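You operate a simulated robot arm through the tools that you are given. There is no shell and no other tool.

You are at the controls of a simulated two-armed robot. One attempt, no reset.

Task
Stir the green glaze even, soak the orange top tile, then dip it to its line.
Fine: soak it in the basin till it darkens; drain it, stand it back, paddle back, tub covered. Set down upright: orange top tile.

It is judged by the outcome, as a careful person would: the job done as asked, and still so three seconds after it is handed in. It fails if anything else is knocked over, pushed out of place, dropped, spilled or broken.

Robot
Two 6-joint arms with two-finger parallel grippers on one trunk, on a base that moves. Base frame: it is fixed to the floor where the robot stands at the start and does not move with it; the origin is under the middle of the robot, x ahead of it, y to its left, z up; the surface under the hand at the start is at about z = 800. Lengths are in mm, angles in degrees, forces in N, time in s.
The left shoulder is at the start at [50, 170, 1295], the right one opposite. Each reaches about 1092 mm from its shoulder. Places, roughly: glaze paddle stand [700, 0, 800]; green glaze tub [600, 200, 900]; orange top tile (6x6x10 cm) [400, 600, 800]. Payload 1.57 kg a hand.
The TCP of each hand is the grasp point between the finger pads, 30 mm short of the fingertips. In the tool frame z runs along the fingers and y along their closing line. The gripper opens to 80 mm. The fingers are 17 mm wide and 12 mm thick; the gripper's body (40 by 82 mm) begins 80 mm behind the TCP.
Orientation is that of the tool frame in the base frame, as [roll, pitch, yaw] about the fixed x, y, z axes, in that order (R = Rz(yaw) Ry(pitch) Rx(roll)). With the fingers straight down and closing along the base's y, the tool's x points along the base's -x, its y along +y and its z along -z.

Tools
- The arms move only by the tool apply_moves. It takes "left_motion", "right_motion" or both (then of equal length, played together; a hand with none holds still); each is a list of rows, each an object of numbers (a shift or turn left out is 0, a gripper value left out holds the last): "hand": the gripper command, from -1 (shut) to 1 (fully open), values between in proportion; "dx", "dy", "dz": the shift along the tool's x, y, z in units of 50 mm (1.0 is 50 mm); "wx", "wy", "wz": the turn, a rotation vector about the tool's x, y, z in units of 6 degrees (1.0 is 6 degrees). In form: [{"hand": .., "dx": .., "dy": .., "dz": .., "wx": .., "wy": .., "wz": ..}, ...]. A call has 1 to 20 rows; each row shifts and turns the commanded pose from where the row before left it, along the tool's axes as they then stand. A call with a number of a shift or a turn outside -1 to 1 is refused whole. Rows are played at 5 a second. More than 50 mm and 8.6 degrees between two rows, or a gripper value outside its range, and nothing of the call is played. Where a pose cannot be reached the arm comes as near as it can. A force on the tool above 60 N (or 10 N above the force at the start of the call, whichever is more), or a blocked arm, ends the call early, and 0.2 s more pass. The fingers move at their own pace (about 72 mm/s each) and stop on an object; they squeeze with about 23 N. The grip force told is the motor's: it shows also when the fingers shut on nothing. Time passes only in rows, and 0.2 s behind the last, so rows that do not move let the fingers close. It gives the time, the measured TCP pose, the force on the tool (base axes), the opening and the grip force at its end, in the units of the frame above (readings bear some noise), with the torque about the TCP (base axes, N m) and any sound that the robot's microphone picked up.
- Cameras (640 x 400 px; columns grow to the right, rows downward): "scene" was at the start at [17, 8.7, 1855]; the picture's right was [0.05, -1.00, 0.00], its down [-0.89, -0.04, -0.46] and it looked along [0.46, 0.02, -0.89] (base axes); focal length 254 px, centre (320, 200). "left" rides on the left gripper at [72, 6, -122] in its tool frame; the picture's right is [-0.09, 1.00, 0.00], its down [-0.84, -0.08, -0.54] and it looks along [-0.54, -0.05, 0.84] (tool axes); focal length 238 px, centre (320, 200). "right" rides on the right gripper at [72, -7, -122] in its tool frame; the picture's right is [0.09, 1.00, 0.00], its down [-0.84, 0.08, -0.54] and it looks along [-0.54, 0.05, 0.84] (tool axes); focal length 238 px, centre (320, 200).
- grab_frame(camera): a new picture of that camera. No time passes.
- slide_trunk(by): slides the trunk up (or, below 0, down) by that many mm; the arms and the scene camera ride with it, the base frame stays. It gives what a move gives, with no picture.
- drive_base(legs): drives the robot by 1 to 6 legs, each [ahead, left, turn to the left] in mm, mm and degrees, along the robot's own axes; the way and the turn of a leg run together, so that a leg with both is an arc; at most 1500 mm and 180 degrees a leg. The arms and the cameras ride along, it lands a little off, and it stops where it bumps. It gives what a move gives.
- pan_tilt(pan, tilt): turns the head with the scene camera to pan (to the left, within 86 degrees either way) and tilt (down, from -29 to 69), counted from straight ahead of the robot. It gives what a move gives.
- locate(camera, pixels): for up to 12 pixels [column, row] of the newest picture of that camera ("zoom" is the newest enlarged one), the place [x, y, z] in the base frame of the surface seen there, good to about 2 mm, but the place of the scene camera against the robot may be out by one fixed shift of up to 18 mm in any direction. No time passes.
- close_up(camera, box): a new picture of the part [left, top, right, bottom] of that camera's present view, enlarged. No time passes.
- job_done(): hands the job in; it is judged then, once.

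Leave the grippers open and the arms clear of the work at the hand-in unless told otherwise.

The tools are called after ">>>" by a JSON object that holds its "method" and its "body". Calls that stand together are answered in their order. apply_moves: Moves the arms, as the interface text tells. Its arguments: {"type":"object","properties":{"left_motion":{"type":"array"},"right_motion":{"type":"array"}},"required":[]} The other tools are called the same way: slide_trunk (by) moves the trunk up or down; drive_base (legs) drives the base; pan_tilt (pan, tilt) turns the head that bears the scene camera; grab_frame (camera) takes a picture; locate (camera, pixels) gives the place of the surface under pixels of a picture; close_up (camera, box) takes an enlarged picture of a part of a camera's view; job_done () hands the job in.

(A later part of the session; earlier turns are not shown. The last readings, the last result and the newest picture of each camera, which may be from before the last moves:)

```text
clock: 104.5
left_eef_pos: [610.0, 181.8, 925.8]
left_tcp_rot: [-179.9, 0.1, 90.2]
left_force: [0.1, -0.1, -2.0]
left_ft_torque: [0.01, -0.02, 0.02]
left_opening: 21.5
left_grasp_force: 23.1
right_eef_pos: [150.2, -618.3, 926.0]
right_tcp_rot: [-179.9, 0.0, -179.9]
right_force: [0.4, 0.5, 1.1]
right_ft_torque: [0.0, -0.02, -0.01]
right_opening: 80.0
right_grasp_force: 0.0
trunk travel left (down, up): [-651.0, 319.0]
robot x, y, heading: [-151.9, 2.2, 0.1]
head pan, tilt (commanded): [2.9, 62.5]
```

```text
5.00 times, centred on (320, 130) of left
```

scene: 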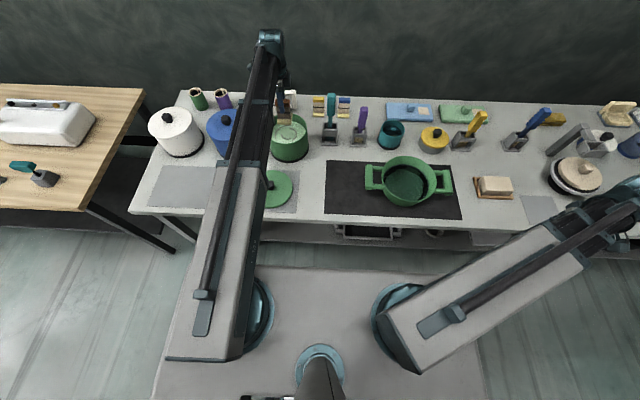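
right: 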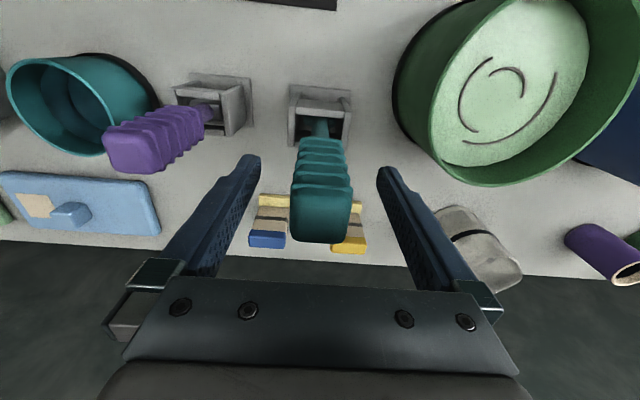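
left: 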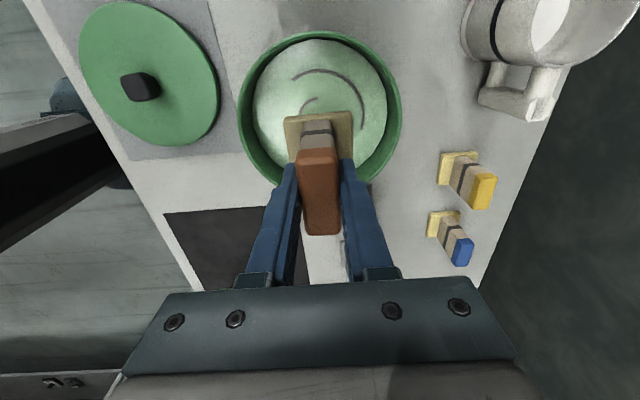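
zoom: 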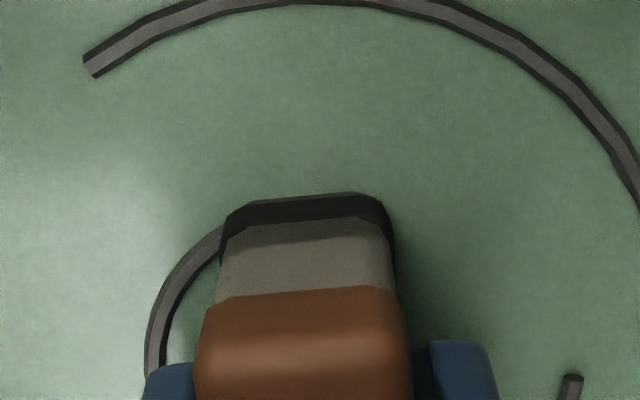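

The glaze already meets the lower edge of the dark line. I'm lowering 3 mm so it sits mid-line.

>>> {"method": "slide_trunk", "body": {"by": -3}}

>>> {"method": "close_up", "body": {"camera": "left", "box": [270, 90, 370, 170]}}

>>> {"method": "locate", "body": {"camera": "zoom", "pixels": [[310, 185], [310, 198], [310, 206], [310, 214], [310, 225], [310, 240], [310, 170], [200, 120], [420, 120]]}}

```text
clock: 105.0
left_eef_pos: [610.5, 181.7, 923.8]
left_tcp_rot: [-180.0, 0.0, 90.2]
left_force: [0.8, 1.2, -2.3]
left_ft_torque: [0.0, 0.01, 0.03]
left_opening: 21.7
left_grasp_force: 22.9
right_eef_pos: [151.6, -618.0, 922.5]
right_tcp_rot: [-180.0, 0.0, -179.8]
right_force: [0.5, -0.2, -1.2]
right_ft_torque: [-0.01, 0.01, -0.04]
right_opening: 79.9
right_grasp_force: 0.2
trunk travel left (down, up): [-648.0, 322.0]
robot x, y, heading: [-146.4, -0.6, 0.2]
head pan, tilt (commanded): [2.9, 62.5]
```

```text
5.00 times, centred on (320, 130) of left
```

zoom: 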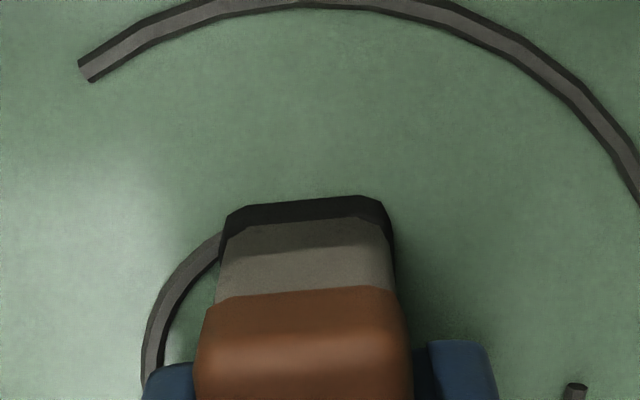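

```text
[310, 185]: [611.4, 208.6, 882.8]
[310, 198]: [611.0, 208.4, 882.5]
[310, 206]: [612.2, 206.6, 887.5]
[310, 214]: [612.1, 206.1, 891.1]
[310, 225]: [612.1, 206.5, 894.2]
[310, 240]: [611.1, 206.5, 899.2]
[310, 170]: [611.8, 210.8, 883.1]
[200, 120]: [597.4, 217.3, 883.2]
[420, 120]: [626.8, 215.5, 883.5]
```

The glaze is still at the band's lower edge: the band is at about 885–893 and the glaze at about 883.5. I'm lowering 4 mm more to bring the surface to mid-line.

>>> {"method": "slide_trunk", "body": {"by": -4}}

>>> {"method": "close_up", "body": {"camera": "left", "box": [270, 90, 370, 170]}}

>>> {"method": "close_up", "body": {"camera": "scene", "box": [230, 80, 350, 180]}}

```text
clock: 105.5
left_eef_pos: [611.1, 181.4, 919.0]
left_tcp_rot: [180.0, -0.1, 90.2]
left_force: [0.1, 0.7, -1.5]
left_ft_torque: [0.02, 0.01, 0.02]
left_opening: 21.8
left_grasp_force: 23.4
right_eef_pos: [152.1, -618.2, 920.1]
right_tcp_rot: [-180.0, 0.0, -179.9]
right_force: [0.6, -0.2, -0.5]
right_ft_torque: [0.01, 0.04, 0.01]
right_opening: 80.0
right_grasp_force: 0.1
trunk travel left (down, up): [-644.0, 326.0]
robot x, y, heading: [-147.7, 1.6, 0.2]
head pan, tilt (commanded): [2.9, 62.5]
```

```text
5.00 times, centred on (320, 130) of left
```

zoom: 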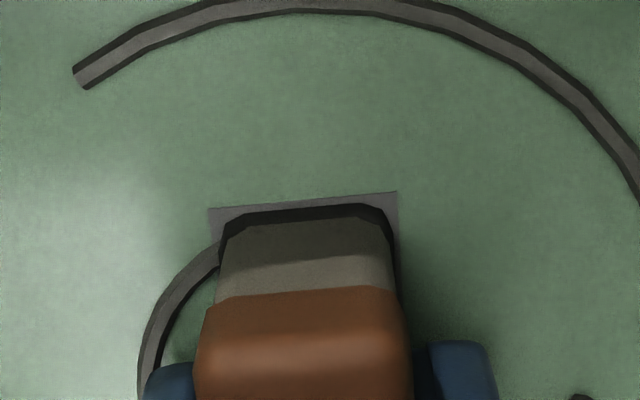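

```text
4.00 times, centred on (290, 130) of scene
```

zoom: 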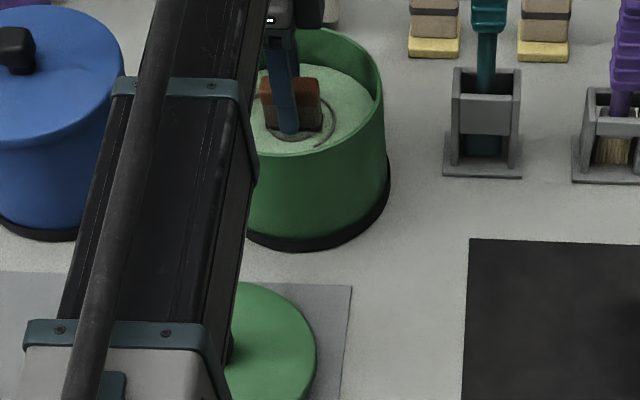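

The band is now about half covered and a coat edge shows around the tile at the surface. I'm holding for 2 s, then lifting clear to inspect the coat over the tub.

>>> {"method": "apply_moves", "body": {"left_motion": [{"hand": -1}, {"dx": 0}, {"dx": 0}, {"dx": 0}, {"dx": 0}, {"dx": 0}, {"dx": 0}, {"dx": 0}, {"dx": 0}]}}

>>> {"method": "close_up", "body": {"camera": "left", "box": [270, 90, 370, 170]}}

```text
clock: 107.5
left_eef_pos: [611.4, 181.4, 918.2]
left_tcp_rot: [180.0, 0.0, 90.2]
left_force: [0.4, 0.9, -1.9]
left_ft_torque: [-0.02, 0.0, 0.0]
left_opening: 21.7
left_grasp_force: 22.9
right_eef_pos: [151.4, -619.1, 919.2]
right_tcp_rot: [-180.0, 0.0, -179.9]
right_force: [-1.2, -0.3, 0.6]
right_ft_torque: [-0.01, 0.02, 0.02]
right_opening: 79.7
right_grasp_force: 0.0
trunk travel left (down, up): [-644.0, 326.0]
robot x, y, heading: [-146.3, 1.4, 0.3]
head pan, tilt (commanded): [2.9, 62.5]
```

```text
5.00 times, centred on (320, 130) of left
```

zoom: 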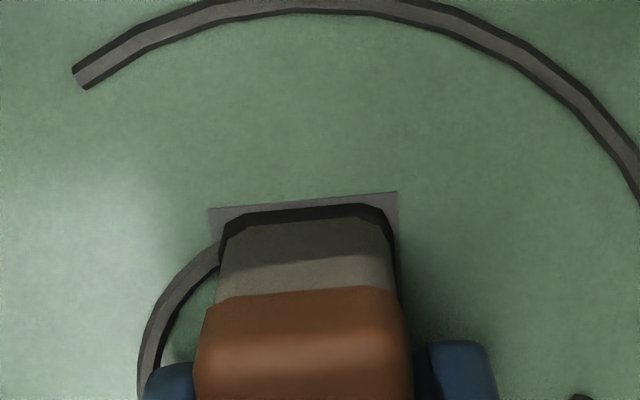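

I'm lifting 64 mm so the foot is just out of the glaze but still inside the tub, and draining there.

>>> {"method": "slide_trunk", "body": {"by": 64}}

>>> {"method": "close_up", "body": {"camera": "left", "box": [240, 70, 400, 190]}}

>>> {"method": "apply_moves", "body": {"left_motion": [{"hand": -1}, {"dx": 0}, {"dx": 0}, {"dx": 0}, {"dx": 0}, {"dx": 0}, {"dx": 0}, {"dx": 0}, {"dx": 0}, {"dx": 0}, {"dx": 0}, {"dx": 0}, {"dx": 0}, {"dx": 0}, {"dx": 0}]}}

>>> {"method": "close_up", "body": {"camera": "left", "box": [240, 70, 400, 190]}}

>>> {"method": "close_up", "body": {"camera": "scene", "box": [230, 80, 350, 180]}}

```text
clock: 108.6
left_eef_pos: [610.6, 181.2, 982.2]
left_tcp_rot: [180.0, -0.2, 90.3]
left_force: [0.2, 1.3, -2.3]
left_ft_torque: [0.0, -0.01, -0.03]
left_opening: 21.8
left_grasp_force: 23.6
right_eef_pos: [151.7, -617.6, 982.8]
right_tcp_rot: [-180.0, 0.0, -179.9]
right_force: [-0.9, 0.5, -0.8]
right_ft_torque: [-0.01, -0.02, 0.01]
right_opening: 79.9
right_grasp_force: 0.0
trunk travel left (down, up): [-708.0, 262.0]
robot x, y, heading: [-151.8, 2.2, -0.1]
head pan, tilt (commanded): [2.9, 62.5]
```

```text
3.33 times, centred on (320, 130) of left
```

zoom: 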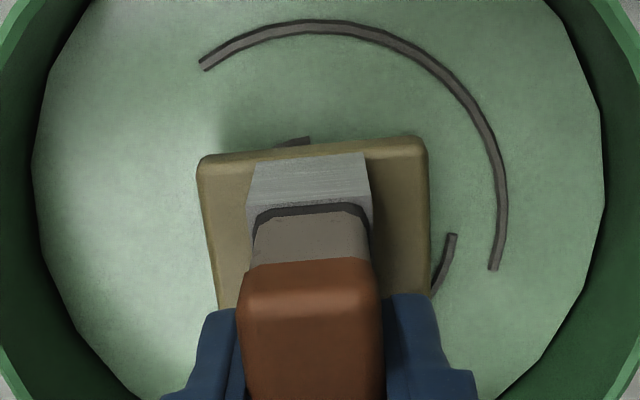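

```text
clock: 111.8
left_eef_pos: [610.4, 181.1, 983.1]
left_tcp_rot: [180.0, 0.0, 90.1]
left_force: [0.0, -0.1, -1.0]
left_ft_torque: [-0.02, 0.0, 0.01]
left_opening: 22.0
left_grasp_force: 22.9
right_eef_pos: [151.6, -618.9, 982.1]
right_tcp_rot: [-179.9, 0.0, -179.9]
right_force: [-0.5, -0.4, -0.1]
right_ft_torque: [-0.04, 0.04, -0.02]
right_opening: 80.1
right_grasp_force: 0.1
trunk travel left (down, up): [-708.0, 262.0]
robot x, y, heading: [-152.5, 2.7, -0.1]
head pan, tilt (commanded): [2.9, 62.5]
```

```text
3.33 times, centred on (320, 130) of left
```

zoom: 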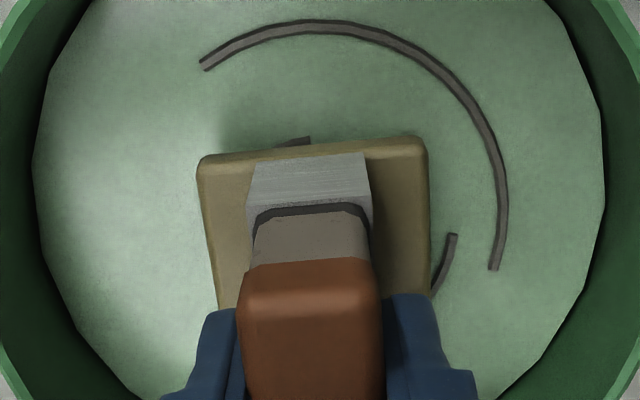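

```text
4.00 times, centred on (290, 130) of scene
```

zoom: 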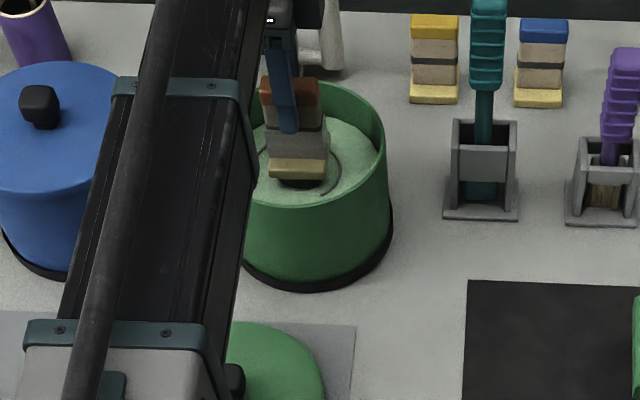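

The glaze coat reaches the middle of the dark line with the upper half of the line still visible, which is right on the line. I'm draining two more seconds and checking for drips under the foot.

>>> {"method": "apply_moves", "body": {"left_motion": [{"hand": -1}, {"dx": 0}, {"dx": 0}, {"dx": 0}, {"dx": 0}, {"dx": 0}, {"dx": 0}, {"dx": 0}, {"dx": 0}, {"dx": 0}, {"dx": 0}, {"dx": 0}]}}

>>> {"method": "close_up", "body": {"camera": "scene", "box": [280, 90, 330, 140]}}

>>> {"method": "close_up", "body": {"camera": "left", "box": [270, 90, 370, 170]}}

```text
clock: 114.4
left_eef_pos: [610.8, 182.1, 982.4]
left_tcp_rot: [-179.9, 0.0, 90.2]
left_force: [0.3, -0.1, -2.8]
left_ft_torque: [0.01, 0.01, -0.01]
left_opening: 21.7
left_grasp_force: 22.9
right_eef_pos: [151.3, -619.2, 983.3]
right_tcp_rot: [-179.9, 0.0, -180.0]
right_force: [0.0, 0.0, 0.2]
right_ft_torque: [0.02, 0.0, 0.0]
right_opening: 79.9
right_grasp_force: 0.1
trunk travel left (down, up): [-708.0, 262.0]
robot x, y, heading: [-147.8, 1.6, 0.0]
head pan, tilt (commanded): [2.9, 62.5]
```

```text
8.00 times, centred on (305, 115) of scene
```

zoom: 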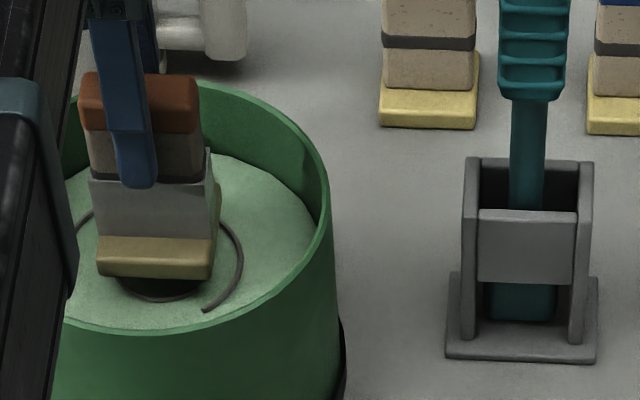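

```text
5.00 times, centred on (320, 130) of left
```

zoom: 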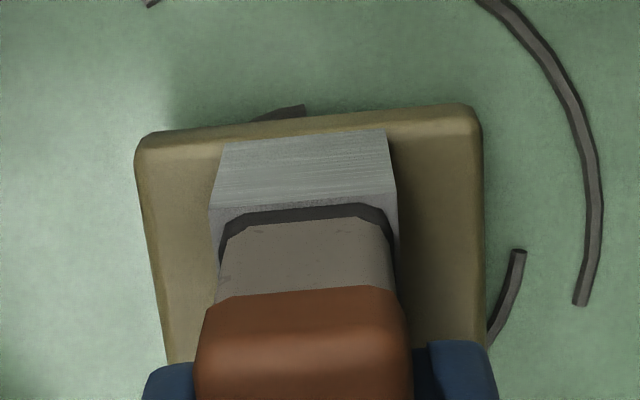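

No drips remain. I'm raising 70 mm (foot at about 969), backing away from the tub, and carrying the tile to its own spot at [384.7,622.7].

>>> {"method": "slide_trunk", "body": {"by": 70}}

>>> {"method": "apply_moves", "body": {"left_motion": [{"hand": -1, "dy": -0.64}, {"dy": -0.64}, {"dy": -0.64}, {"dy": -0.64}, {"dy": -0.64}, {"dx": 0.679, "dy": -0.1014}, {"dx": 0.679, "dy": -0.1014}, {"dx": 0.679, "dy": -0.1014}, {"dx": 0.679, "dy": -0.1014}, {"dx": 0.679, "dy": -0.1014}, {"dx": 0.679, "dy": -0.1014}, {"dx": 0.679, "dy": -0.1014}, {"dx": 0.679, "dy": -0.1014}, {"dx": 0.679, "dy": -0.1014}, {"dx": 0.679, "dy": -0.1014}, {"dx": 0.679, "dy": -0.1014}, {"dx": 0.679, "dy": -0.1014}, {"dx": 0.679, "dy": -0.1014}, {"dx": 0}, {"dx": 0}]}}

>>> {"method": "grab_frame", "body": {"camera": "scene"}}

>>> {"method": "grab_frame", "body": {"camera": "left"}}

```text
clock: 115.5
left_eef_pos: [609.7, 180.9, 1053.0]
left_tcp_rot: [180.0, -0.1, 90.2]
left_force: [-0.5, 0.3, -2.0]
left_ft_torque: [-0.01, -0.01, -0.02]
left_opening: 21.6
left_grasp_force: 23.0
right_eef_pos: [151.8, -617.0, 1053.8]
right_tcp_rot: [-180.0, 0.0, -179.9]
right_force: [-0.3, 0.7, 1.1]
right_ft_torque: [0.01, -0.01, 0.01]
right_opening: 79.9
right_grasp_force: 0.1
trunk travel left (down, up): [-778.0, 192.0]
robot x, y, heading: [-149.2, -5.2, -0.1]
head pan, tilt (commanded): [2.9, 62.5]
```

```text
clock: 119.7
left_eef_pos: [381.9, 623.0, 1052.5]
left_tcp_rot: [180.0, 0.1, 90.3]
left_force: [1.2, -0.1, -2.3]
left_ft_torque: [0.01, 0.02, 0.05]
left_opening: 21.7
left_grasp_force: 22.8
right_eef_pos: [151.8, -617.8, 1052.5]
right_tcp_rot: [-180.0, 0.0, -179.9]
right_force: [0.0, -0.3, -0.3]
right_ft_torque: [0.0, 0.0, 0.0]
right_opening: 79.9
right_grasp_force: 0.1
trunk travel left (down, up): [-778.0, 192.0]
robot x, y, heading: [-148.2, -0.6, 0.4]
head pan, tilt (commanded): [2.9, 62.5]
```

```text
taken
```

scene: 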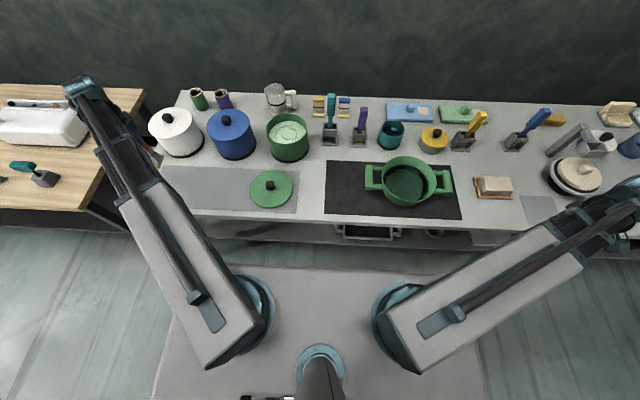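

```text
taken
```

left: 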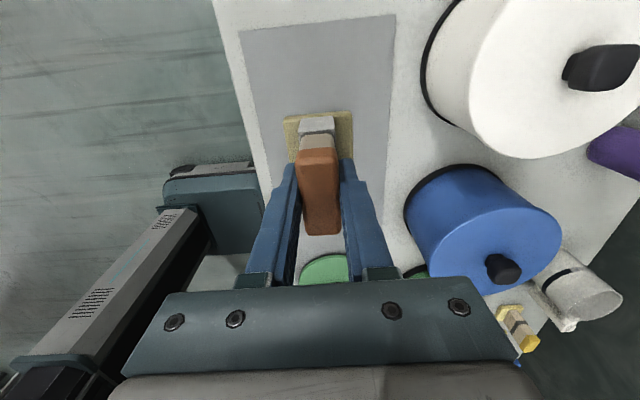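

I'm taking another reading to average out the noise before lowering.

>>> {"method": "apply_moves", "body": {"left_motion": [{"dx": 0}]}}

>>> {"method": "slide_trunk", "body": {"by": -100}}

```text
clock: 120.1
left_eef_pos: [380.2, 622.2, 1052.4]
left_tcp_rot: [179.9, 0.0, 90.3]
left_force: [0.2, 0.0, -1.7]
left_ft_torque: [-0.01, -0.02, 0.0]
left_opening: 21.7
left_grasp_force: 23.1
right_eef_pos: [153.7, -618.3, 1053.2]
right_tcp_rot: [180.0, 0.0, -179.9]
right_force: [-0.6, 0.3, 0.6]
right_ft_torque: [-0.04, 0.02, -0.01]
right_opening: 80.1
right_grasp_force: 0.2
trunk travel left (down, up): [-778.0, 192.0]
robot x, y, heading: [-148.3, 1.1, 0.2]
head pan, tilt (commanded): [2.9, 62.5]
```

```text
clock: 121.4
left_eef_pos: [382.0, 623.1, 951.9]
left_tcp_rot: [180.0, -0.1, 90.1]
left_force: [0.4, 0.4, -1.4]
left_ft_torque: [0.01, -0.01, -0.01]
left_opening: 22.0
left_grasp_force: 23.0
right_eef_pos: [152.3, -619.0, 952.4]
right_tcp_rot: [-180.0, 0.0, -179.9]
right_force: [-0.1, -0.3, 0.3]
right_ft_torque: [0.01, -0.01, 0.02]
right_opening: 79.9
right_grasp_force: 0.1
trunk travel left (down, up): [-678.0, 292.0]
robot x, y, heading: [-145.0, -2.5, -0.0]
head pan, tilt (commanded): [2.9, 62.5]
```

x reads 381.4 on average and needs 3.3 mm more. I'm correcting, then lowering 66 mm to just above the mat.

>>> {"method": "apply_moves", "body": {"left_motion": [{"hand": -1, "dy": 0.066}, {"dx": 0}, {"dx": 0}]}}

>>> {"method": "slide_trunk", "body": {"by": -66}}

>>> {"method": "grab_frame", "body": {"camera": "left"}}

```text
clock: 122.2
left_eef_pos: [384.5, 623.0, 952.7]
left_tcp_rot: [180.0, 0.0, 90.2]
left_force: [-0.1, 0.6, -2.1]
left_ft_torque: [0.01, 0.01, -0.02]
left_opening: 22.0
left_grasp_force: 22.8
right_eef_pos: [151.4, -618.5, 952.3]
right_tcp_rot: [180.0, 0.0, -179.9]
right_force: [0.1, 0.1, -0.1]
right_ft_torque: [0.03, 0.01, 0.01]
right_opening: 79.9
right_grasp_force: 0.1
trunk travel left (down, up): [-678.0, 292.0]
robot x, y, heading: [-150.9, 0.1, 0.2]
head pan, tilt (commanded): [2.9, 62.5]
```

```text
clock: 123.2
left_eef_pos: [385.2, 623.4, 886.4]
left_tcp_rot: [179.9, 0.0, 90.2]
left_force: [0.0, 0.2, -2.2]
left_ft_torque: [0.01, 0.01, -0.02]
left_opening: 22.0
left_grasp_force: 22.8
right_eef_pos: [151.7, -618.8, 887.1]
right_tcp_rot: [180.0, 0.0, -179.9]
right_force: [-0.5, 0.2, 0.8]
right_ft_torque: [-0.01, 0.0, 0.01]
right_opening: 80.2
right_grasp_force: 0.0
trunk travel left (down, up): [-612.0, 358.0]
robot x, y, heading: [-148.8, 0.9, 0.1]
head pan, tilt (commanded): [2.9, 62.5]
```

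```text
taken
```

left: 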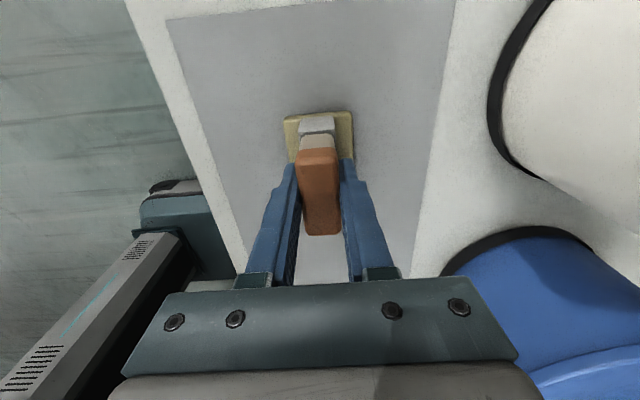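

The tile is 3 mm above its pick height. I'm lowering 2 mm, then 1 mm, watching the force.

>>> {"method": "slide_trunk", "body": {"by": -2}}

>>> {"method": "slide_trunk", "body": {"by": -1}}

```text
clock: 123.8
left_eef_pos: [385.5, 623.7, 884.0]
left_tcp_rot: [-179.9, 0.0, 90.2]
left_force: [-0.5, -0.5, -2.2]
left_ft_torque: [-0.03, -0.01, 0.01]
left_opening: 22.0
left_grasp_force: 23.0
right_eef_pos: [151.4, -618.1, 885.4]
right_tcp_rot: [180.0, 0.1, -179.9]
right_force: [-0.3, 0.0, 0.4]
right_ft_torque: [0.0, -0.02, 0.02]
right_opening: 80.0
right_grasp_force: 0.1
trunk travel left (down, up): [-610.0, 360.0]
robot x, y, heading: [-149.6, 3.4, -0.1]
head pan, tilt (commanded): [2.9, 62.5]
```

```text
clock: 124.3
left_eef_pos: [384.3, 623.0, 883.9]
left_tcp_rot: [-180.0, -0.2, 90.2]
left_force: [1.4, 1.4, 3.7]
left_ft_torque: [-0.04, 0.02, -0.02]
left_opening: 21.5
left_grasp_force: 23.1
right_eef_pos: [151.2, -618.1, 883.7]
right_tcp_rot: [179.9, 0.0, -179.9]
right_force: [0.2, 0.4, -0.6]
right_ft_torque: [-0.01, 0.04, 0.04]
right_opening: 80.1
right_grasp_force: 0.2
trunk travel left (down, up): [-609.0, 361.0]
robot x, y, heading: [-148.6, -0.7, 0.2]
head pan, tilt (commanded): [2.9, 62.5]
```

Contact shows (+3.7 N, like at pick-up). I'm opening the left hand and checking that the tile stands.

>>> {"method": "apply_moves", "body": {"left_motion": [{"hand": -0.3}, {"hand": 0}, {"hand": 0.5}, {"hand": 1}, {"hand": 1}, {"hand": 1}]}}

>>> {"method": "grab_frame", "body": {"camera": "left"}}

```text
clock: 125.7
left_eef_pos: [385.7, 623.1, 883.1]
left_tcp_rot: [179.9, 0.0, 90.3]
left_force: [-0.3, 0.1, -0.6]
left_ft_torque: [-0.03, 0.0, -0.02]
left_opening: 80.2
left_grasp_force: 0.0
right_eef_pos: [150.7, -618.4, 883.9]
right_tcp_rot: [-180.0, 0.0, -179.9]
right_force: [0.5, -0.8, -0.4]
right_ft_torque: [0.02, 0.04, -0.02]
right_opening: 79.8
right_grasp_force: 0.1
trunk travel left (down, up): [-609.0, 361.0]
robot x, y, heading: [-149.8, -1.1, -0.0]
head pan, tilt (commanded): [2.9, 62.5]
```

```text
taken
```

left: 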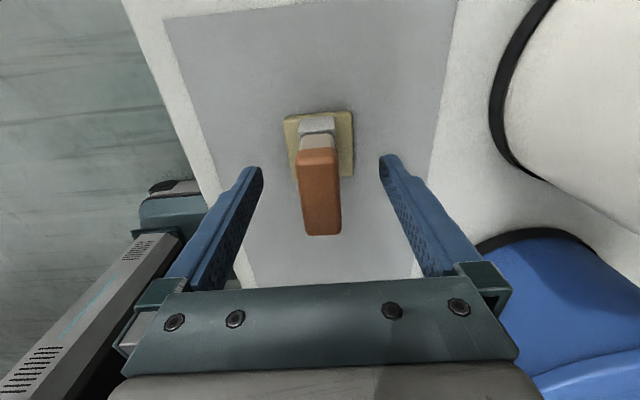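

The tile stands upright on its spot. I'm raising 170 mm, turning the left wrist back, and then parking the left hand in front of the table so both hands can go low for the lid.

>>> {"method": "slide_trunk", "body": {"by": 170}}

>>> {"method": "grab_frame", "body": {"camera": "left"}}

>>> {"method": "apply_moves", "body": {"left_motion": [{"hand": 1, "wz": -1}, {"wz": -1}, {"wz": -1}, {"wz": -1}, {"wz": -1}, {"wz": -1}, {"wz": -1}, {"wz": -1}, {"wz": -1}, {"wz": -1}, {"wz": -1}, {"wz": -1}, {"wz": -1}, {"wz": -1}, {"wz": -1}, {"wz": 0}]}}

>>> {"method": "grab_frame", "body": {"camera": "scene"}}

>>> {"method": "locate", "body": {"camera": "scene", "pixels": [[85, 205], [140, 215], [60, 190], [120, 130], [270, 186], [240, 225], [400, 220], [150, 170]]}}

```text
clock: 127.6
left_eef_pos: [386.5, 623.1, 1053.9]
left_tcp_rot: [-180.0, 0.0, 90.2]
left_force: [0.3, -0.4, 0.1]
left_ft_torque: [0.0, -0.03, 0.02]
left_opening: 80.0
left_grasp_force: 0.1
right_eef_pos: [151.3, -618.3, 1053.9]
right_tcp_rot: [-180.0, 0.1, -179.8]
right_force: [-0.2, -0.2, 0.2]
right_ft_torque: [0.02, 0.02, -0.01]
right_opening: 79.9
right_grasp_force: 0.0
trunk travel left (down, up): [-779.0, 191.0]
robot x, y, heading: [-149.8, 0.9, -0.1]
head pan, tilt (commanded): [2.9, 62.5]
```

```text
taken
```

left: 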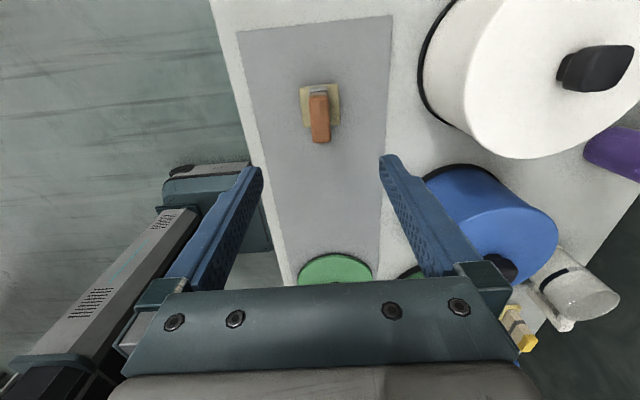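

```text
clock: 131.0
left_eef_pos: [384.5, 623.4, 1054.2]
left_tcp_rot: [179.9, -0.1, -179.7]
left_force: [0.9, 0.2, 0.7]
left_ft_torque: [0.0, 0.01, 0.03]
left_opening: 80.1
left_grasp_force: 0.1
right_eef_pos: [151.7, -617.5, 1053.6]
right_tcp_rot: [180.0, 0.0, -179.9]
right_force: [0.5, 0.3, 0.3]
right_ft_torque: [-0.01, 0.0, -0.05]
right_opening: 79.9
right_grasp_force: 0.1
trunk travel left (down, up): [-779.0, 191.0]
robot x, y, heading: [-149.9, -0.9, 0.0]
head pan, tilt (commanded): [2.9, 62.5]
```

```text
taken
```

scene: 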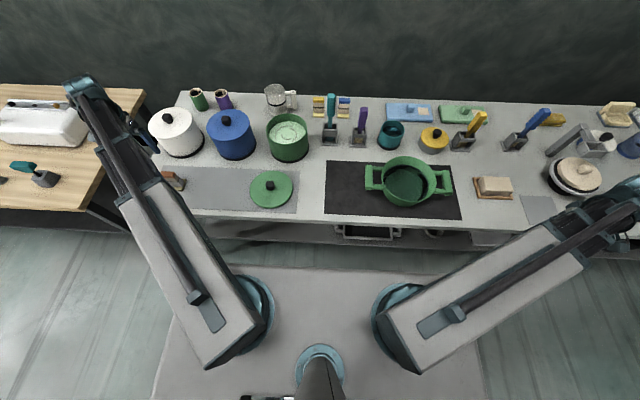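

```text
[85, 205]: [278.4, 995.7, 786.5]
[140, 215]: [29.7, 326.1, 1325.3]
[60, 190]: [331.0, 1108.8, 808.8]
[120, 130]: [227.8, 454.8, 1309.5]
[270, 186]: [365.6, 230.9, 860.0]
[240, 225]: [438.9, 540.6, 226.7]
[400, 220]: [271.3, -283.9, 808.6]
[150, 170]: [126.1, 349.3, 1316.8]
```

The wooden table starts at x≈278, so [150,619] is free floor space for the left hand. I'm parking the left there and bringing the right hand round over the mat toward the lid.

>>> {"method": "apply_moves", "body": {"left_motion": [{"hand": 1, "dx": 0.783}, {"dx": 0.783}, {"dx": 0.783}, {"dx": 0.783}, {"dx": 0.783}, {"dx": 0.783}, {"dx": 0}, {"dx": 0}, {"dx": 0}, {"dx": 0}, {"dx": 0}, {"dx": 0}, {"dx": 0}, {"dx": 0}, {"dx": 0}, {"dx": 0}, {"dx": 0}], "right_motion": [{"hand": 1, "dx": -0.598, "dy": 0.596}, {"dx": -0.598, "dy": 0.596}, {"dx": -0.598, "dy": 0.596}, {"dx": -0.598, "dy": 0.596}, {"dx": -0.598, "dy": 0.596}, {"dx": -0.598, "dy": 0.596}, {"dx": -0.598, "dy": 0.596}, {"dx": -0.598, "dy": 0.596}, {"dx": -0.598, "dy": 0.596}, {"dx": -0.075, "dy": 0.875}, {"dx": -0.075, "dy": 0.875}, {"dx": -0.075, "dy": 0.875}, {"dx": -0.075, "dy": 0.875}, {"dx": -0.075, "dy": 0.875}, {"dx": -0.075, "dy": 0.875}, {"dx": -0.075, "dy": 0.875}, {"dx": -0.075, "dy": 0.875}]}}

>>> {"method": "apply_moves", "body": {"right_motion": [{"hand": 1, "dx": 0.367, "dy": 0.78}, {"dx": 0.367, "dy": 0.78}, {"dx": 0.367, "dy": 0.78}, {"dx": 0.367, "dy": 0.78}, {"dx": 0.367, "dy": 0.78}, {"dx": 0.367, "dy": 0.78}, {"dx": 0}, {"dx": 0}]}}

>>> {"method": "grab_frame", "body": {"camera": "right"}}

>>> {"method": "grab_frame", "body": {"camera": "scene"}}

```text
clock: 134.6
left_eef_pos: [150.6, 626.9, 1054.4]
left_tcp_rot: [180.0, 0.0, -179.8]
left_force: [-0.4, -0.2, 0.9]
left_ft_torque: [0.0, -0.03, 0.03]
left_opening: 79.9
left_grasp_force: 0.1
right_eef_pos: [446.9, 2.4, 1052.9]
right_tcp_rot: [-179.9, -0.1, -179.8]
right_force: [-0.3, 0.5, 0.0]
right_ft_torque: [-0.02, 0.01, 0.01]
right_opening: 80.1
right_grasp_force: 0.0
trunk travel left (down, up): [-779.0, 191.0]
robot x, y, heading: [-147.1, 1.3, 0.1]
head pan, tilt (commanded): [2.9, 62.5]
```

```text
clock: 136.4
left_eef_pos: [150.9, 626.0, 1053.7]
left_tcp_rot: [180.0, 0.0, -179.8]
left_force: [0.5, -0.1, 1.1]
left_ft_torque: [0.01, -0.01, 0.02]
left_opening: 80.2
left_grasp_force: 0.0
right_eef_pos: [339.3, 235.3, 1054.4]
right_tcp_rot: [-180.0, 0.0, 180.0]
right_force: [0.4, 0.9, -0.5]
right_ft_torque: [-0.01, 0.02, -0.02]
right_opening: 79.9
right_grasp_force: 0.0
trunk travel left (down, up): [-779.0, 191.0]
robot x, y, heading: [-151.1, -2.5, 0.4]
head pan, tilt (commanded): [2.9, 62.5]
```

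```text
taken
```

right: 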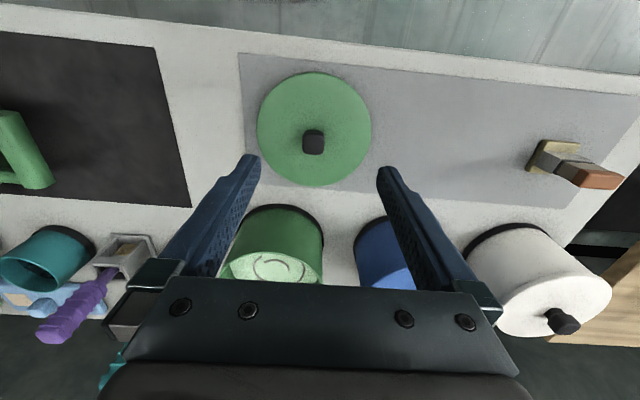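

```text
taken
```

scene: 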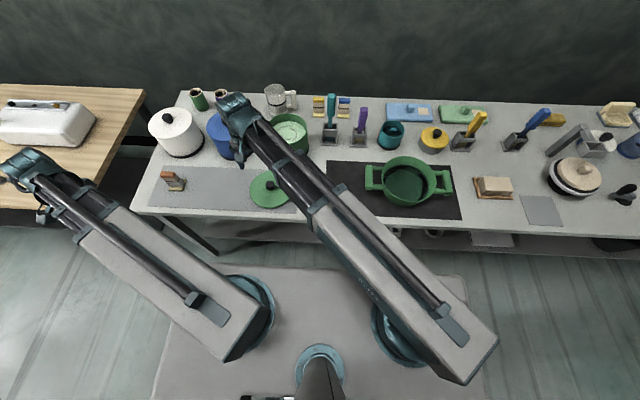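

The lid and its black knob are in view at (313,140). I'm zooming to measure the knob and lid disc.

>>> {"method": "close_up", "body": {"camera": "right", "box": [250, 65, 380, 190]}}

>>> {"method": "locate", "body": {"camera": "right", "pixels": [[313, 140], [305, 140], [321, 140], [313, 133], [313, 149], [313, 152], [259, 130], [370, 130], [316, 73], [315, 184], [300, 110], [340, 170]]}}

```text
3.20 times, centred on (315, 128) of right
```

zoom: 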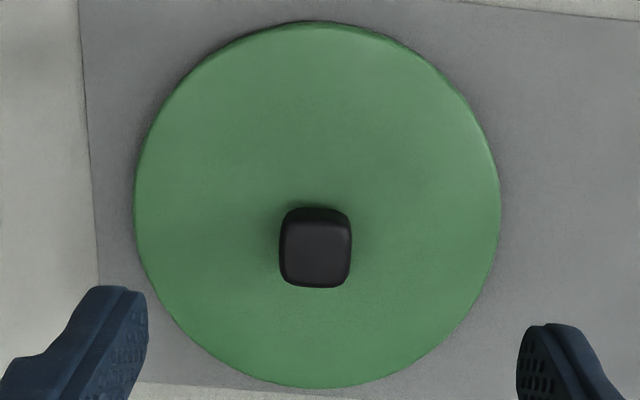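

```text
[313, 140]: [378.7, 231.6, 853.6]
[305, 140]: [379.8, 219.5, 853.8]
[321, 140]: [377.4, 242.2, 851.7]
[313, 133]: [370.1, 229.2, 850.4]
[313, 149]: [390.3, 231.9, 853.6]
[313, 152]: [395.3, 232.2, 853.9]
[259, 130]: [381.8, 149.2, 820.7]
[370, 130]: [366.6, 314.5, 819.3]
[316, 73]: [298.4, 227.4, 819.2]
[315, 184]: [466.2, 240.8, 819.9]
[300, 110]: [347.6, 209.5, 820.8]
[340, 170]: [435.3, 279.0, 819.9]
```

The knob centre is about [383,231.5], 26 mm wide with its top at 854, and the lid disc top is at 820. I'm moving the right hand over the knob and lowering to TCP z≈900 for a check.

>>> {"method": "apply_moves", "body": {"right_motion": [{"hand": 1, "dx": -0.437, "dy": -0.038}, {"dx": -0.437, "dy": -0.038}, {"dx": 0}, {"dx": 0}]}}

>>> {"method": "slide_trunk", "body": {"by": -150}}

>>> {"method": "grab_frame", "body": {"camera": "right"}}

>>> {"method": "close_up", "body": {"camera": "right", "box": [260, 110, 380, 210]}}

```text
clock: 137.4
left_eef_pos: [150.1, 625.4, 1053.0]
left_tcp_rot: [-180.0, 0.0, -179.8]
left_force: [-0.2, -0.5, 0.6]
left_ft_torque: [0.02, 0.04, 0.0]
left_opening: 79.9
left_grasp_force: 0.0
right_eef_pos: [382.8, 230.5, 1054.4]
right_tcp_rot: [179.9, 0.0, -179.9]
right_force: [-0.7, -0.4, 0.2]
right_ft_torque: [0.01, -0.02, 0.0]
right_opening: 80.2
right_grasp_force: 0.1
trunk travel left (down, up): [-779.0, 191.0]
robot x, y, heading: [-149.4, 0.8, 0.1]
head pan, tilt (commanded): [2.9, 62.5]
```

```text
clock: 139.1
left_eef_pos: [149.8, 626.3, 904.0]
left_tcp_rot: [-180.0, 0.0, -179.8]
left_force: [0.7, 0.1, 0.7]
left_ft_torque: [0.03, -0.03, 0.02]
left_opening: 79.8
left_grasp_force: 0.1
right_eef_pos: [382.1, 231.0, 904.8]
right_tcp_rot: [-180.0, 0.0, -179.9]
right_force: [-0.3, 0.3, 0.5]
right_ft_torque: [0.0, 0.0, 0.03]
right_opening: 80.1
right_grasp_force: 0.1
trunk travel left (down, up): [-629.0, 341.0]
robot x, y, heading: [-151.0, 1.8, 0.3]
head pan, tilt (commanded): [2.9, 62.5]
```

```text
taken
```

right: 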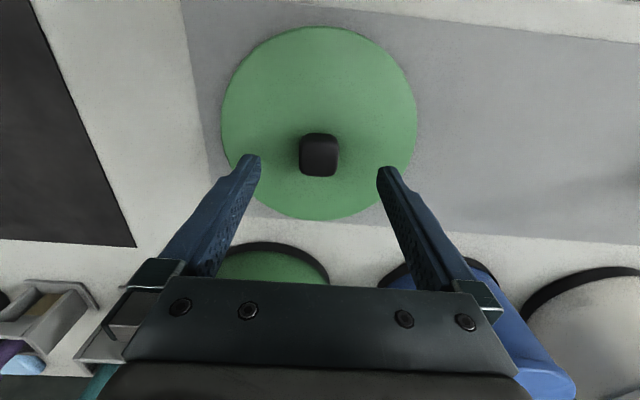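

```text
4.00 times, centred on (320, 160) of right
```

zoom: 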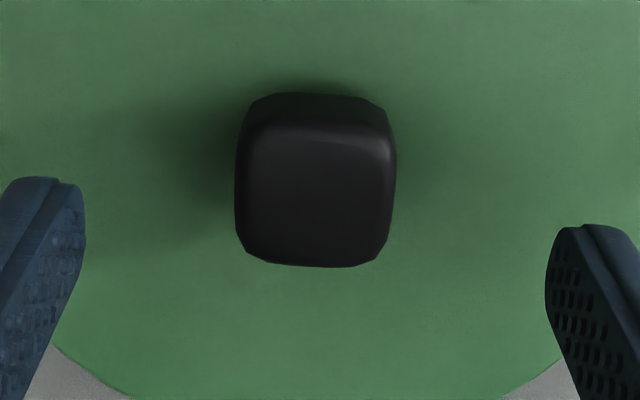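

>>> {"method": "locate", "body": {"camera": "zoom", "pixels": [[242, 190], [388, 190], [315, 140], [315, 255], [315, 190], [315, 120], [250, 240], [380, 240], [200, 300], [450, 60]]}}

```text
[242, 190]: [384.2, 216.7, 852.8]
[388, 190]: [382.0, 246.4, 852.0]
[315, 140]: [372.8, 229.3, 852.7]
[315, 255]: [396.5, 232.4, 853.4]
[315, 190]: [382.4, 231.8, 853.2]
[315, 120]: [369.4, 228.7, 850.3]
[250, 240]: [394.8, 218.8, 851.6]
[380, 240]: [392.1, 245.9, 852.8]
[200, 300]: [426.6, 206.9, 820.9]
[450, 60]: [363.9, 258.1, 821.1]
```

The knob is centred on the hand within 1 mm. I'm lowering 51 mm (fingertips about 3 mm above the disc) and closing.

>>> {"method": "apply_moves", "body": {"right_motion": [{"hand": 1, "dx": -0.02, "dy": 0.014}, {"dx": 0}]}}

>>> {"method": "slide_trunk", "body": {"by": -51}}

>>> {"method": "apply_moves", "body": {"right_motion": [{"hand": -1}, {"hand": -1}, {"hand": -1}, {"hand": -1}, {"hand": -1}, {"hand": -1}]}}

>>> {"method": "grab_frame", "body": {"camera": "right"}}

```text
clock: 139.7
left_eef_pos: [150.0, 626.3, 903.3]
left_tcp_rot: [-180.0, 0.0, -179.8]
left_force: [-0.3, -0.5, -0.3]
left_ft_torque: [-0.05, -0.02, 0.02]
left_opening: 80.1
left_grasp_force: 0.2
right_eef_pos: [381.9, 231.6, 903.8]
right_tcp_rot: [180.0, 0.0, -179.9]
right_force: [0.3, -0.9, 0.4]
right_ft_torque: [0.0, -0.01, 0.0]
right_opening: 80.1
right_grasp_force: 0.2
trunk travel left (down, up): [-629.0, 341.0]
robot x, y, heading: [-149.1, -1.4, -0.1]
head pan, tilt (commanded): [2.9, 62.5]
```

```text
clock: 140.7
left_eef_pos: [149.6, 624.9, 852.4]
left_tcp_rot: [180.0, 0.0, -179.8]
left_force: [-0.1, 0.6, -0.8]
left_ft_torque: [-0.01, -0.01, -0.01]
left_opening: 79.7
left_grasp_force: 0.1
right_eef_pos: [383.0, 232.6, 852.3]
right_tcp_rot: [-180.0, 0.0, -179.9]
right_force: [0.2, 0.1, 0.4]
right_ft_torque: [0.01, -0.02, 0.02]
right_opening: 80.0
right_grasp_force: 0.2
trunk travel left (down, up): [-578.0, 392.0]
robot x, y, heading: [-151.5, 2.0, 0.0]
head pan, tilt (commanded): [2.9, 62.5]
```

```text
clock: 142.1
left_eef_pos: [150.1, 625.4, 852.3]
left_tcp_rot: [-179.9, 0.0, -179.8]
left_force: [-1.2, -0.5, -0.4]
left_ft_torque: [0.04, -0.04, 0.0]
left_opening: 79.9
left_grasp_force: 0.1
right_eef_pos: [382.3, 231.4, 853.9]
right_tcp_rot: [180.0, 0.0, -179.9]
right_force: [-0.1, -0.3, 0.9]
right_ft_torque: [0.0, 0.03, 0.1]
right_opening: 29.6
right_grasp_force: 23.0
trunk travel left (down, up): [-578.0, 392.0]
robot x, y, heading: [-148.1, -1.3, 0.0]
head pan, tilt (commanded): [2.9, 62.5]
```

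```text
taken
```

right: 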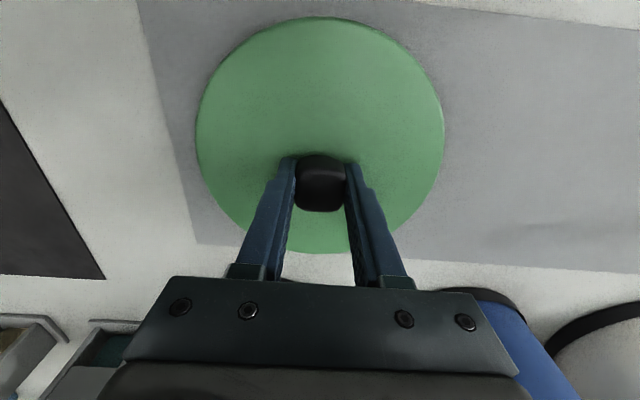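

The knob is gripped (29.6 mm, 23 N). I'm lifting 8 mm to test the hold, then more if it stays.

>>> {"method": "slide_trunk", "body": {"by": 8}}

>>> {"method": "grab_frame", "body": {"camera": "right"}}

```text
clock: 142.6
left_eef_pos: [150.7, 626.4, 860.3]
left_tcp_rot: [180.0, 0.0, -179.8]
left_force: [0.1, -0.4, 0.2]
left_ft_torque: [0.0, -0.02, 0.0]
left_opening: 79.9
left_grasp_force: 0.0
right_eef_pos: [380.8, 232.3, 861.5]
right_tcp_rot: [180.0, 0.1, -179.9]
right_force: [-0.5, -0.3, -1.7]
right_ft_torque: [-0.01, -0.01, 0.0]
right_opening: 29.6
right_grasp_force: 23.1
trunk travel left (down, up): [-586.0, 384.0]
robot x, y, heading: [-151.5, -3.5, 0.0]
head pan, tilt (commanded): [2.9, 62.5]
```

```text
taken
```

right: 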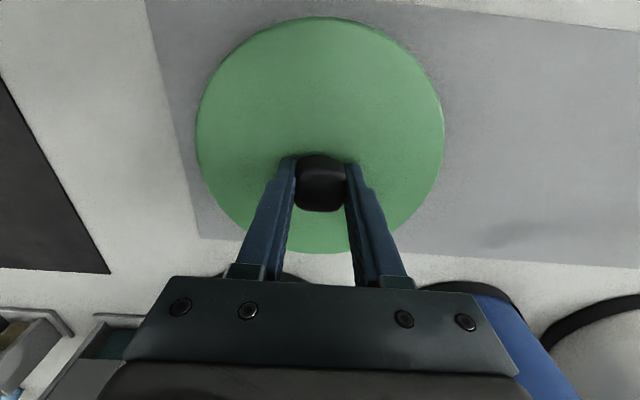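

The lid is held. I'm raising 150 mm (lid underside at about 960, above the tub rim at 927) and measuring the blue tub's closed lid height as a reference for seating.

>>> {"method": "slide_trunk", "body": {"by": 150}}

>>> {"method": "grab_frame", "body": {"camera": "right"}}

>>> {"method": "grab_frame", "body": {"camera": "left"}}

>>> {"method": "grab_frame", "body": {"camera": "scene"}}

```text
clock: 144.4
left_eef_pos: [151.2, 625.7, 1010.7]
left_tcp_rot: [-180.0, 0.0, -179.8]
left_force: [-0.7, -0.4, 0.1]
left_ft_torque: [-0.03, -0.04, -0.04]
left_opening: 80.0
left_grasp_force: 0.0
right_eef_pos: [382.9, 232.7, 1010.3]
right_tcp_rot: [-180.0, -0.1, -179.9]
right_force: [0.5, -1.0, -1.0]
right_ft_torque: [-0.01, 0.03, 0.01]
right_opening: 29.3
right_grasp_force: 22.8
trunk travel left (down, up): [-736.0, 234.0]
robot x, y, heading: [-147.3, 3.2, 0.4]
head pan, tilt (commanded): [2.9, 62.5]
```

```text
taken
```

right: 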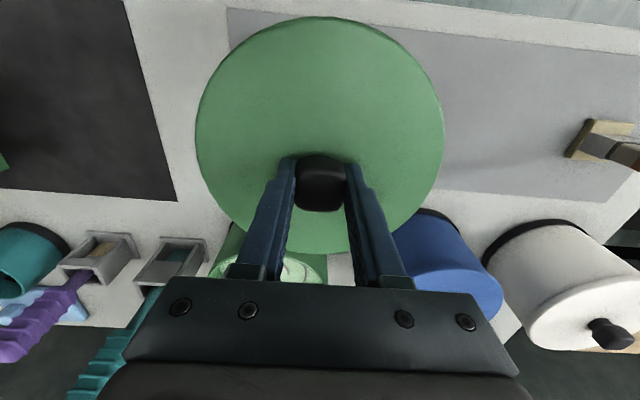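

```text
taken
```

left: 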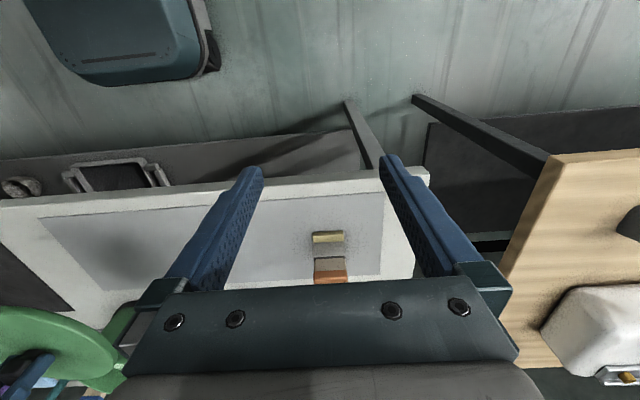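

```text
taken
```

scene: 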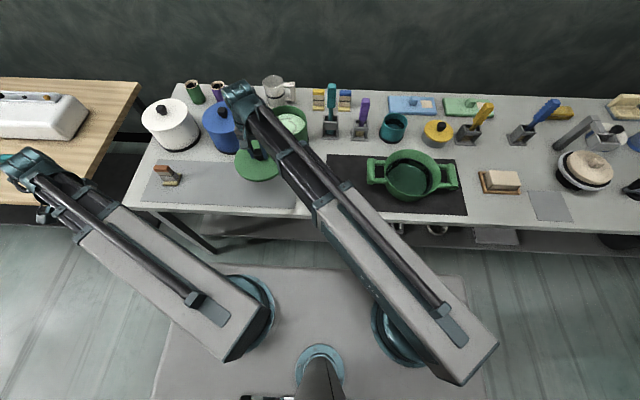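

>>> {"method": "locate", "body": {"camera": "right", "pixels": [[590, 305], [560, 320], [470, 300], [450, 300], [610, 335], [560, 270], [320, 60], [215, 140], [430, 140], [321, 20], [321, 240], [630, 300]]}}

>>> {"method": "locate", "body": {"camera": "scene", "pixels": [[165, 125], [180, 115], [163, 106], [218, 130], [219, 110], [230, 120], [293, 130]]}}

```text
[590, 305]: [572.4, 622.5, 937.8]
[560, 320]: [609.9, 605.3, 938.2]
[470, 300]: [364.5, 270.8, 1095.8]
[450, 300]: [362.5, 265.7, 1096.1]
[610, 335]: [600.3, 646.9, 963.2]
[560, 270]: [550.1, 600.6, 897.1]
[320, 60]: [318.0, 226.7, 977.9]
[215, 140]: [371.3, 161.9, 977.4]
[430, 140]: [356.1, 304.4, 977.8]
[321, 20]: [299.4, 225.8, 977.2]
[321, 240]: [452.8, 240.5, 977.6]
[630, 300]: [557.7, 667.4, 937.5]
```

```text
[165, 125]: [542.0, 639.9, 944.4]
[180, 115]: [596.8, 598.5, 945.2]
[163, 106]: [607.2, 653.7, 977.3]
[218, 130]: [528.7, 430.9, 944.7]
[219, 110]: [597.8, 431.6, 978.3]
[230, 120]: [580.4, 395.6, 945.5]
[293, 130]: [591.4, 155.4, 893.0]
```

The closed white tub's lid top is at z≈937.8, and the held lid's top is 32.7 mm below the TCP, so seated means TCP≈970.5. I'm moving the lid over the tub centre [609.8,181.8].

>>> {"method": "apply_moves", "body": {"right_motion": [{"hand": -1, "dx": -0.65, "dy": -0.144}, {"dx": -0.65, "dy": -0.144}, {"dx": -0.65, "dy": -0.144}, {"dx": -0.65, "dy": -0.144}, {"dx": -0.65, "dy": -0.144}, {"dx": -0.65, "dy": -0.144}, {"dx": -0.65, "dy": -0.144}, {"dx": 0}, {"dx": 0}, {"dx": 0}]}}

>>> {"method": "apply_moves", "body": {"right_motion": [{"dx": 0}]}}

>>> {"method": "apply_moves", "body": {"right_motion": [{"dx": 0}]}}

>>> {"method": "grab_frame", "body": {"camera": "right"}}

>>> {"method": "grab_frame", "body": {"camera": "scene"}}

```text
clock: 146.6
left_eef_pos: [150.0, 627.6, 1010.1]
left_tcp_rot: [-180.0, 0.0, -179.8]
left_force: [0.1, -0.9, 0.7]
left_ft_torque: [0.05, 0.0, 0.02]
left_opening: 79.9
left_grasp_force: 0.0
right_eef_pos: [610.6, 180.5, 1010.5]
right_tcp_rot: [180.0, 0.0, -179.9]
right_force: [0.4, 0.4, -0.8]
right_ft_torque: [0.03, -0.01, 0.03]
right_opening: 29.3
right_grasp_force: 22.7
trunk travel left (down, up): [-736.0, 234.0]
robot x, y, heading: [-148.6, 2.8, -0.1]
head pan, tilt (commanded): [2.9, 62.5]
```

```text
clock: 147.0
left_eef_pos: [150.4, 625.0, 1010.5]
left_tcp_rot: [179.9, 0.0, -179.7]
left_force: [-0.1, 0.6, 0.8]
left_ft_torque: [-0.02, 0.04, 0.0]
left_opening: 79.9
left_grasp_force: 0.1
right_eef_pos: [610.5, 180.5, 1010.3]
right_tcp_rot: [-180.0, 0.0, -179.9]
right_force: [0.2, -0.5, -0.5]
right_ft_torque: [0.0, 0.04, 0.01]
right_opening: 29.3
right_grasp_force: 23.1
trunk travel left (down, up): [-736.0, 234.0]
robot x, y, heading: [-154.7, -1.9, 0.1]
head pan, tilt (commanded): [2.9, 62.5]
```

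```text
clock: 147.4
left_eef_pos: [150.4, 625.4, 1010.8]
left_tcp_rot: [180.0, 0.0, -179.7]
left_force: [0.1, 0.3, 0.5]
left_ft_torque: [0.0, 0.01, 0.0]
left_opening: 80.3
left_grasp_force: 0.0
right_eef_pos: [610.6, 179.8, 1011.5]
right_tcp_rot: [179.9, 0.1, -179.9]
right_force: [0.8, -0.6, -0.7]
right_ft_torque: [-0.02, 0.01, -0.01]
right_opening: 29.8
right_grasp_force: 22.8
trunk travel left (down, up): [-736.0, 234.0]
robot x, y, heading: [-147.8, 0.5, 0.1]
head pan, tilt (commanded): [2.9, 62.5]
```

```text
taken
```

right: 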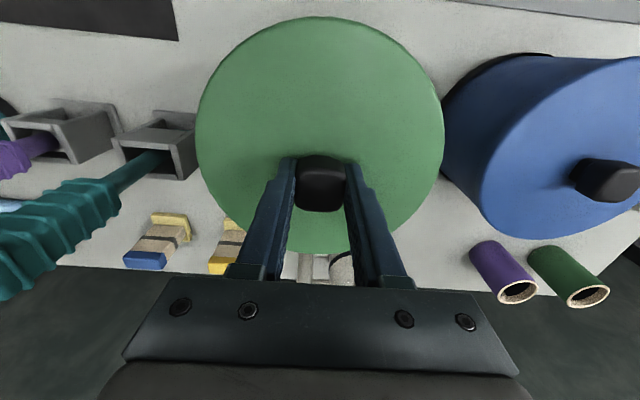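

```text
taken
```

scene: 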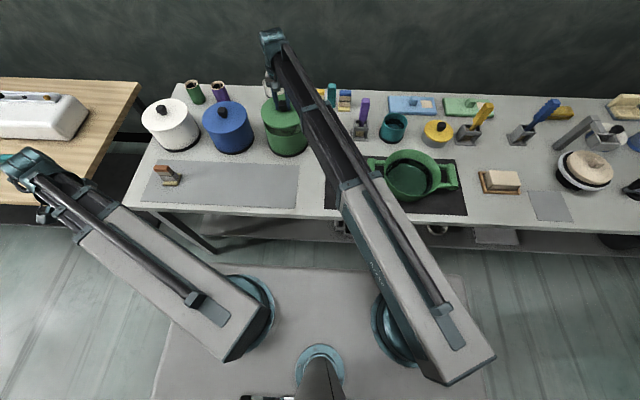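

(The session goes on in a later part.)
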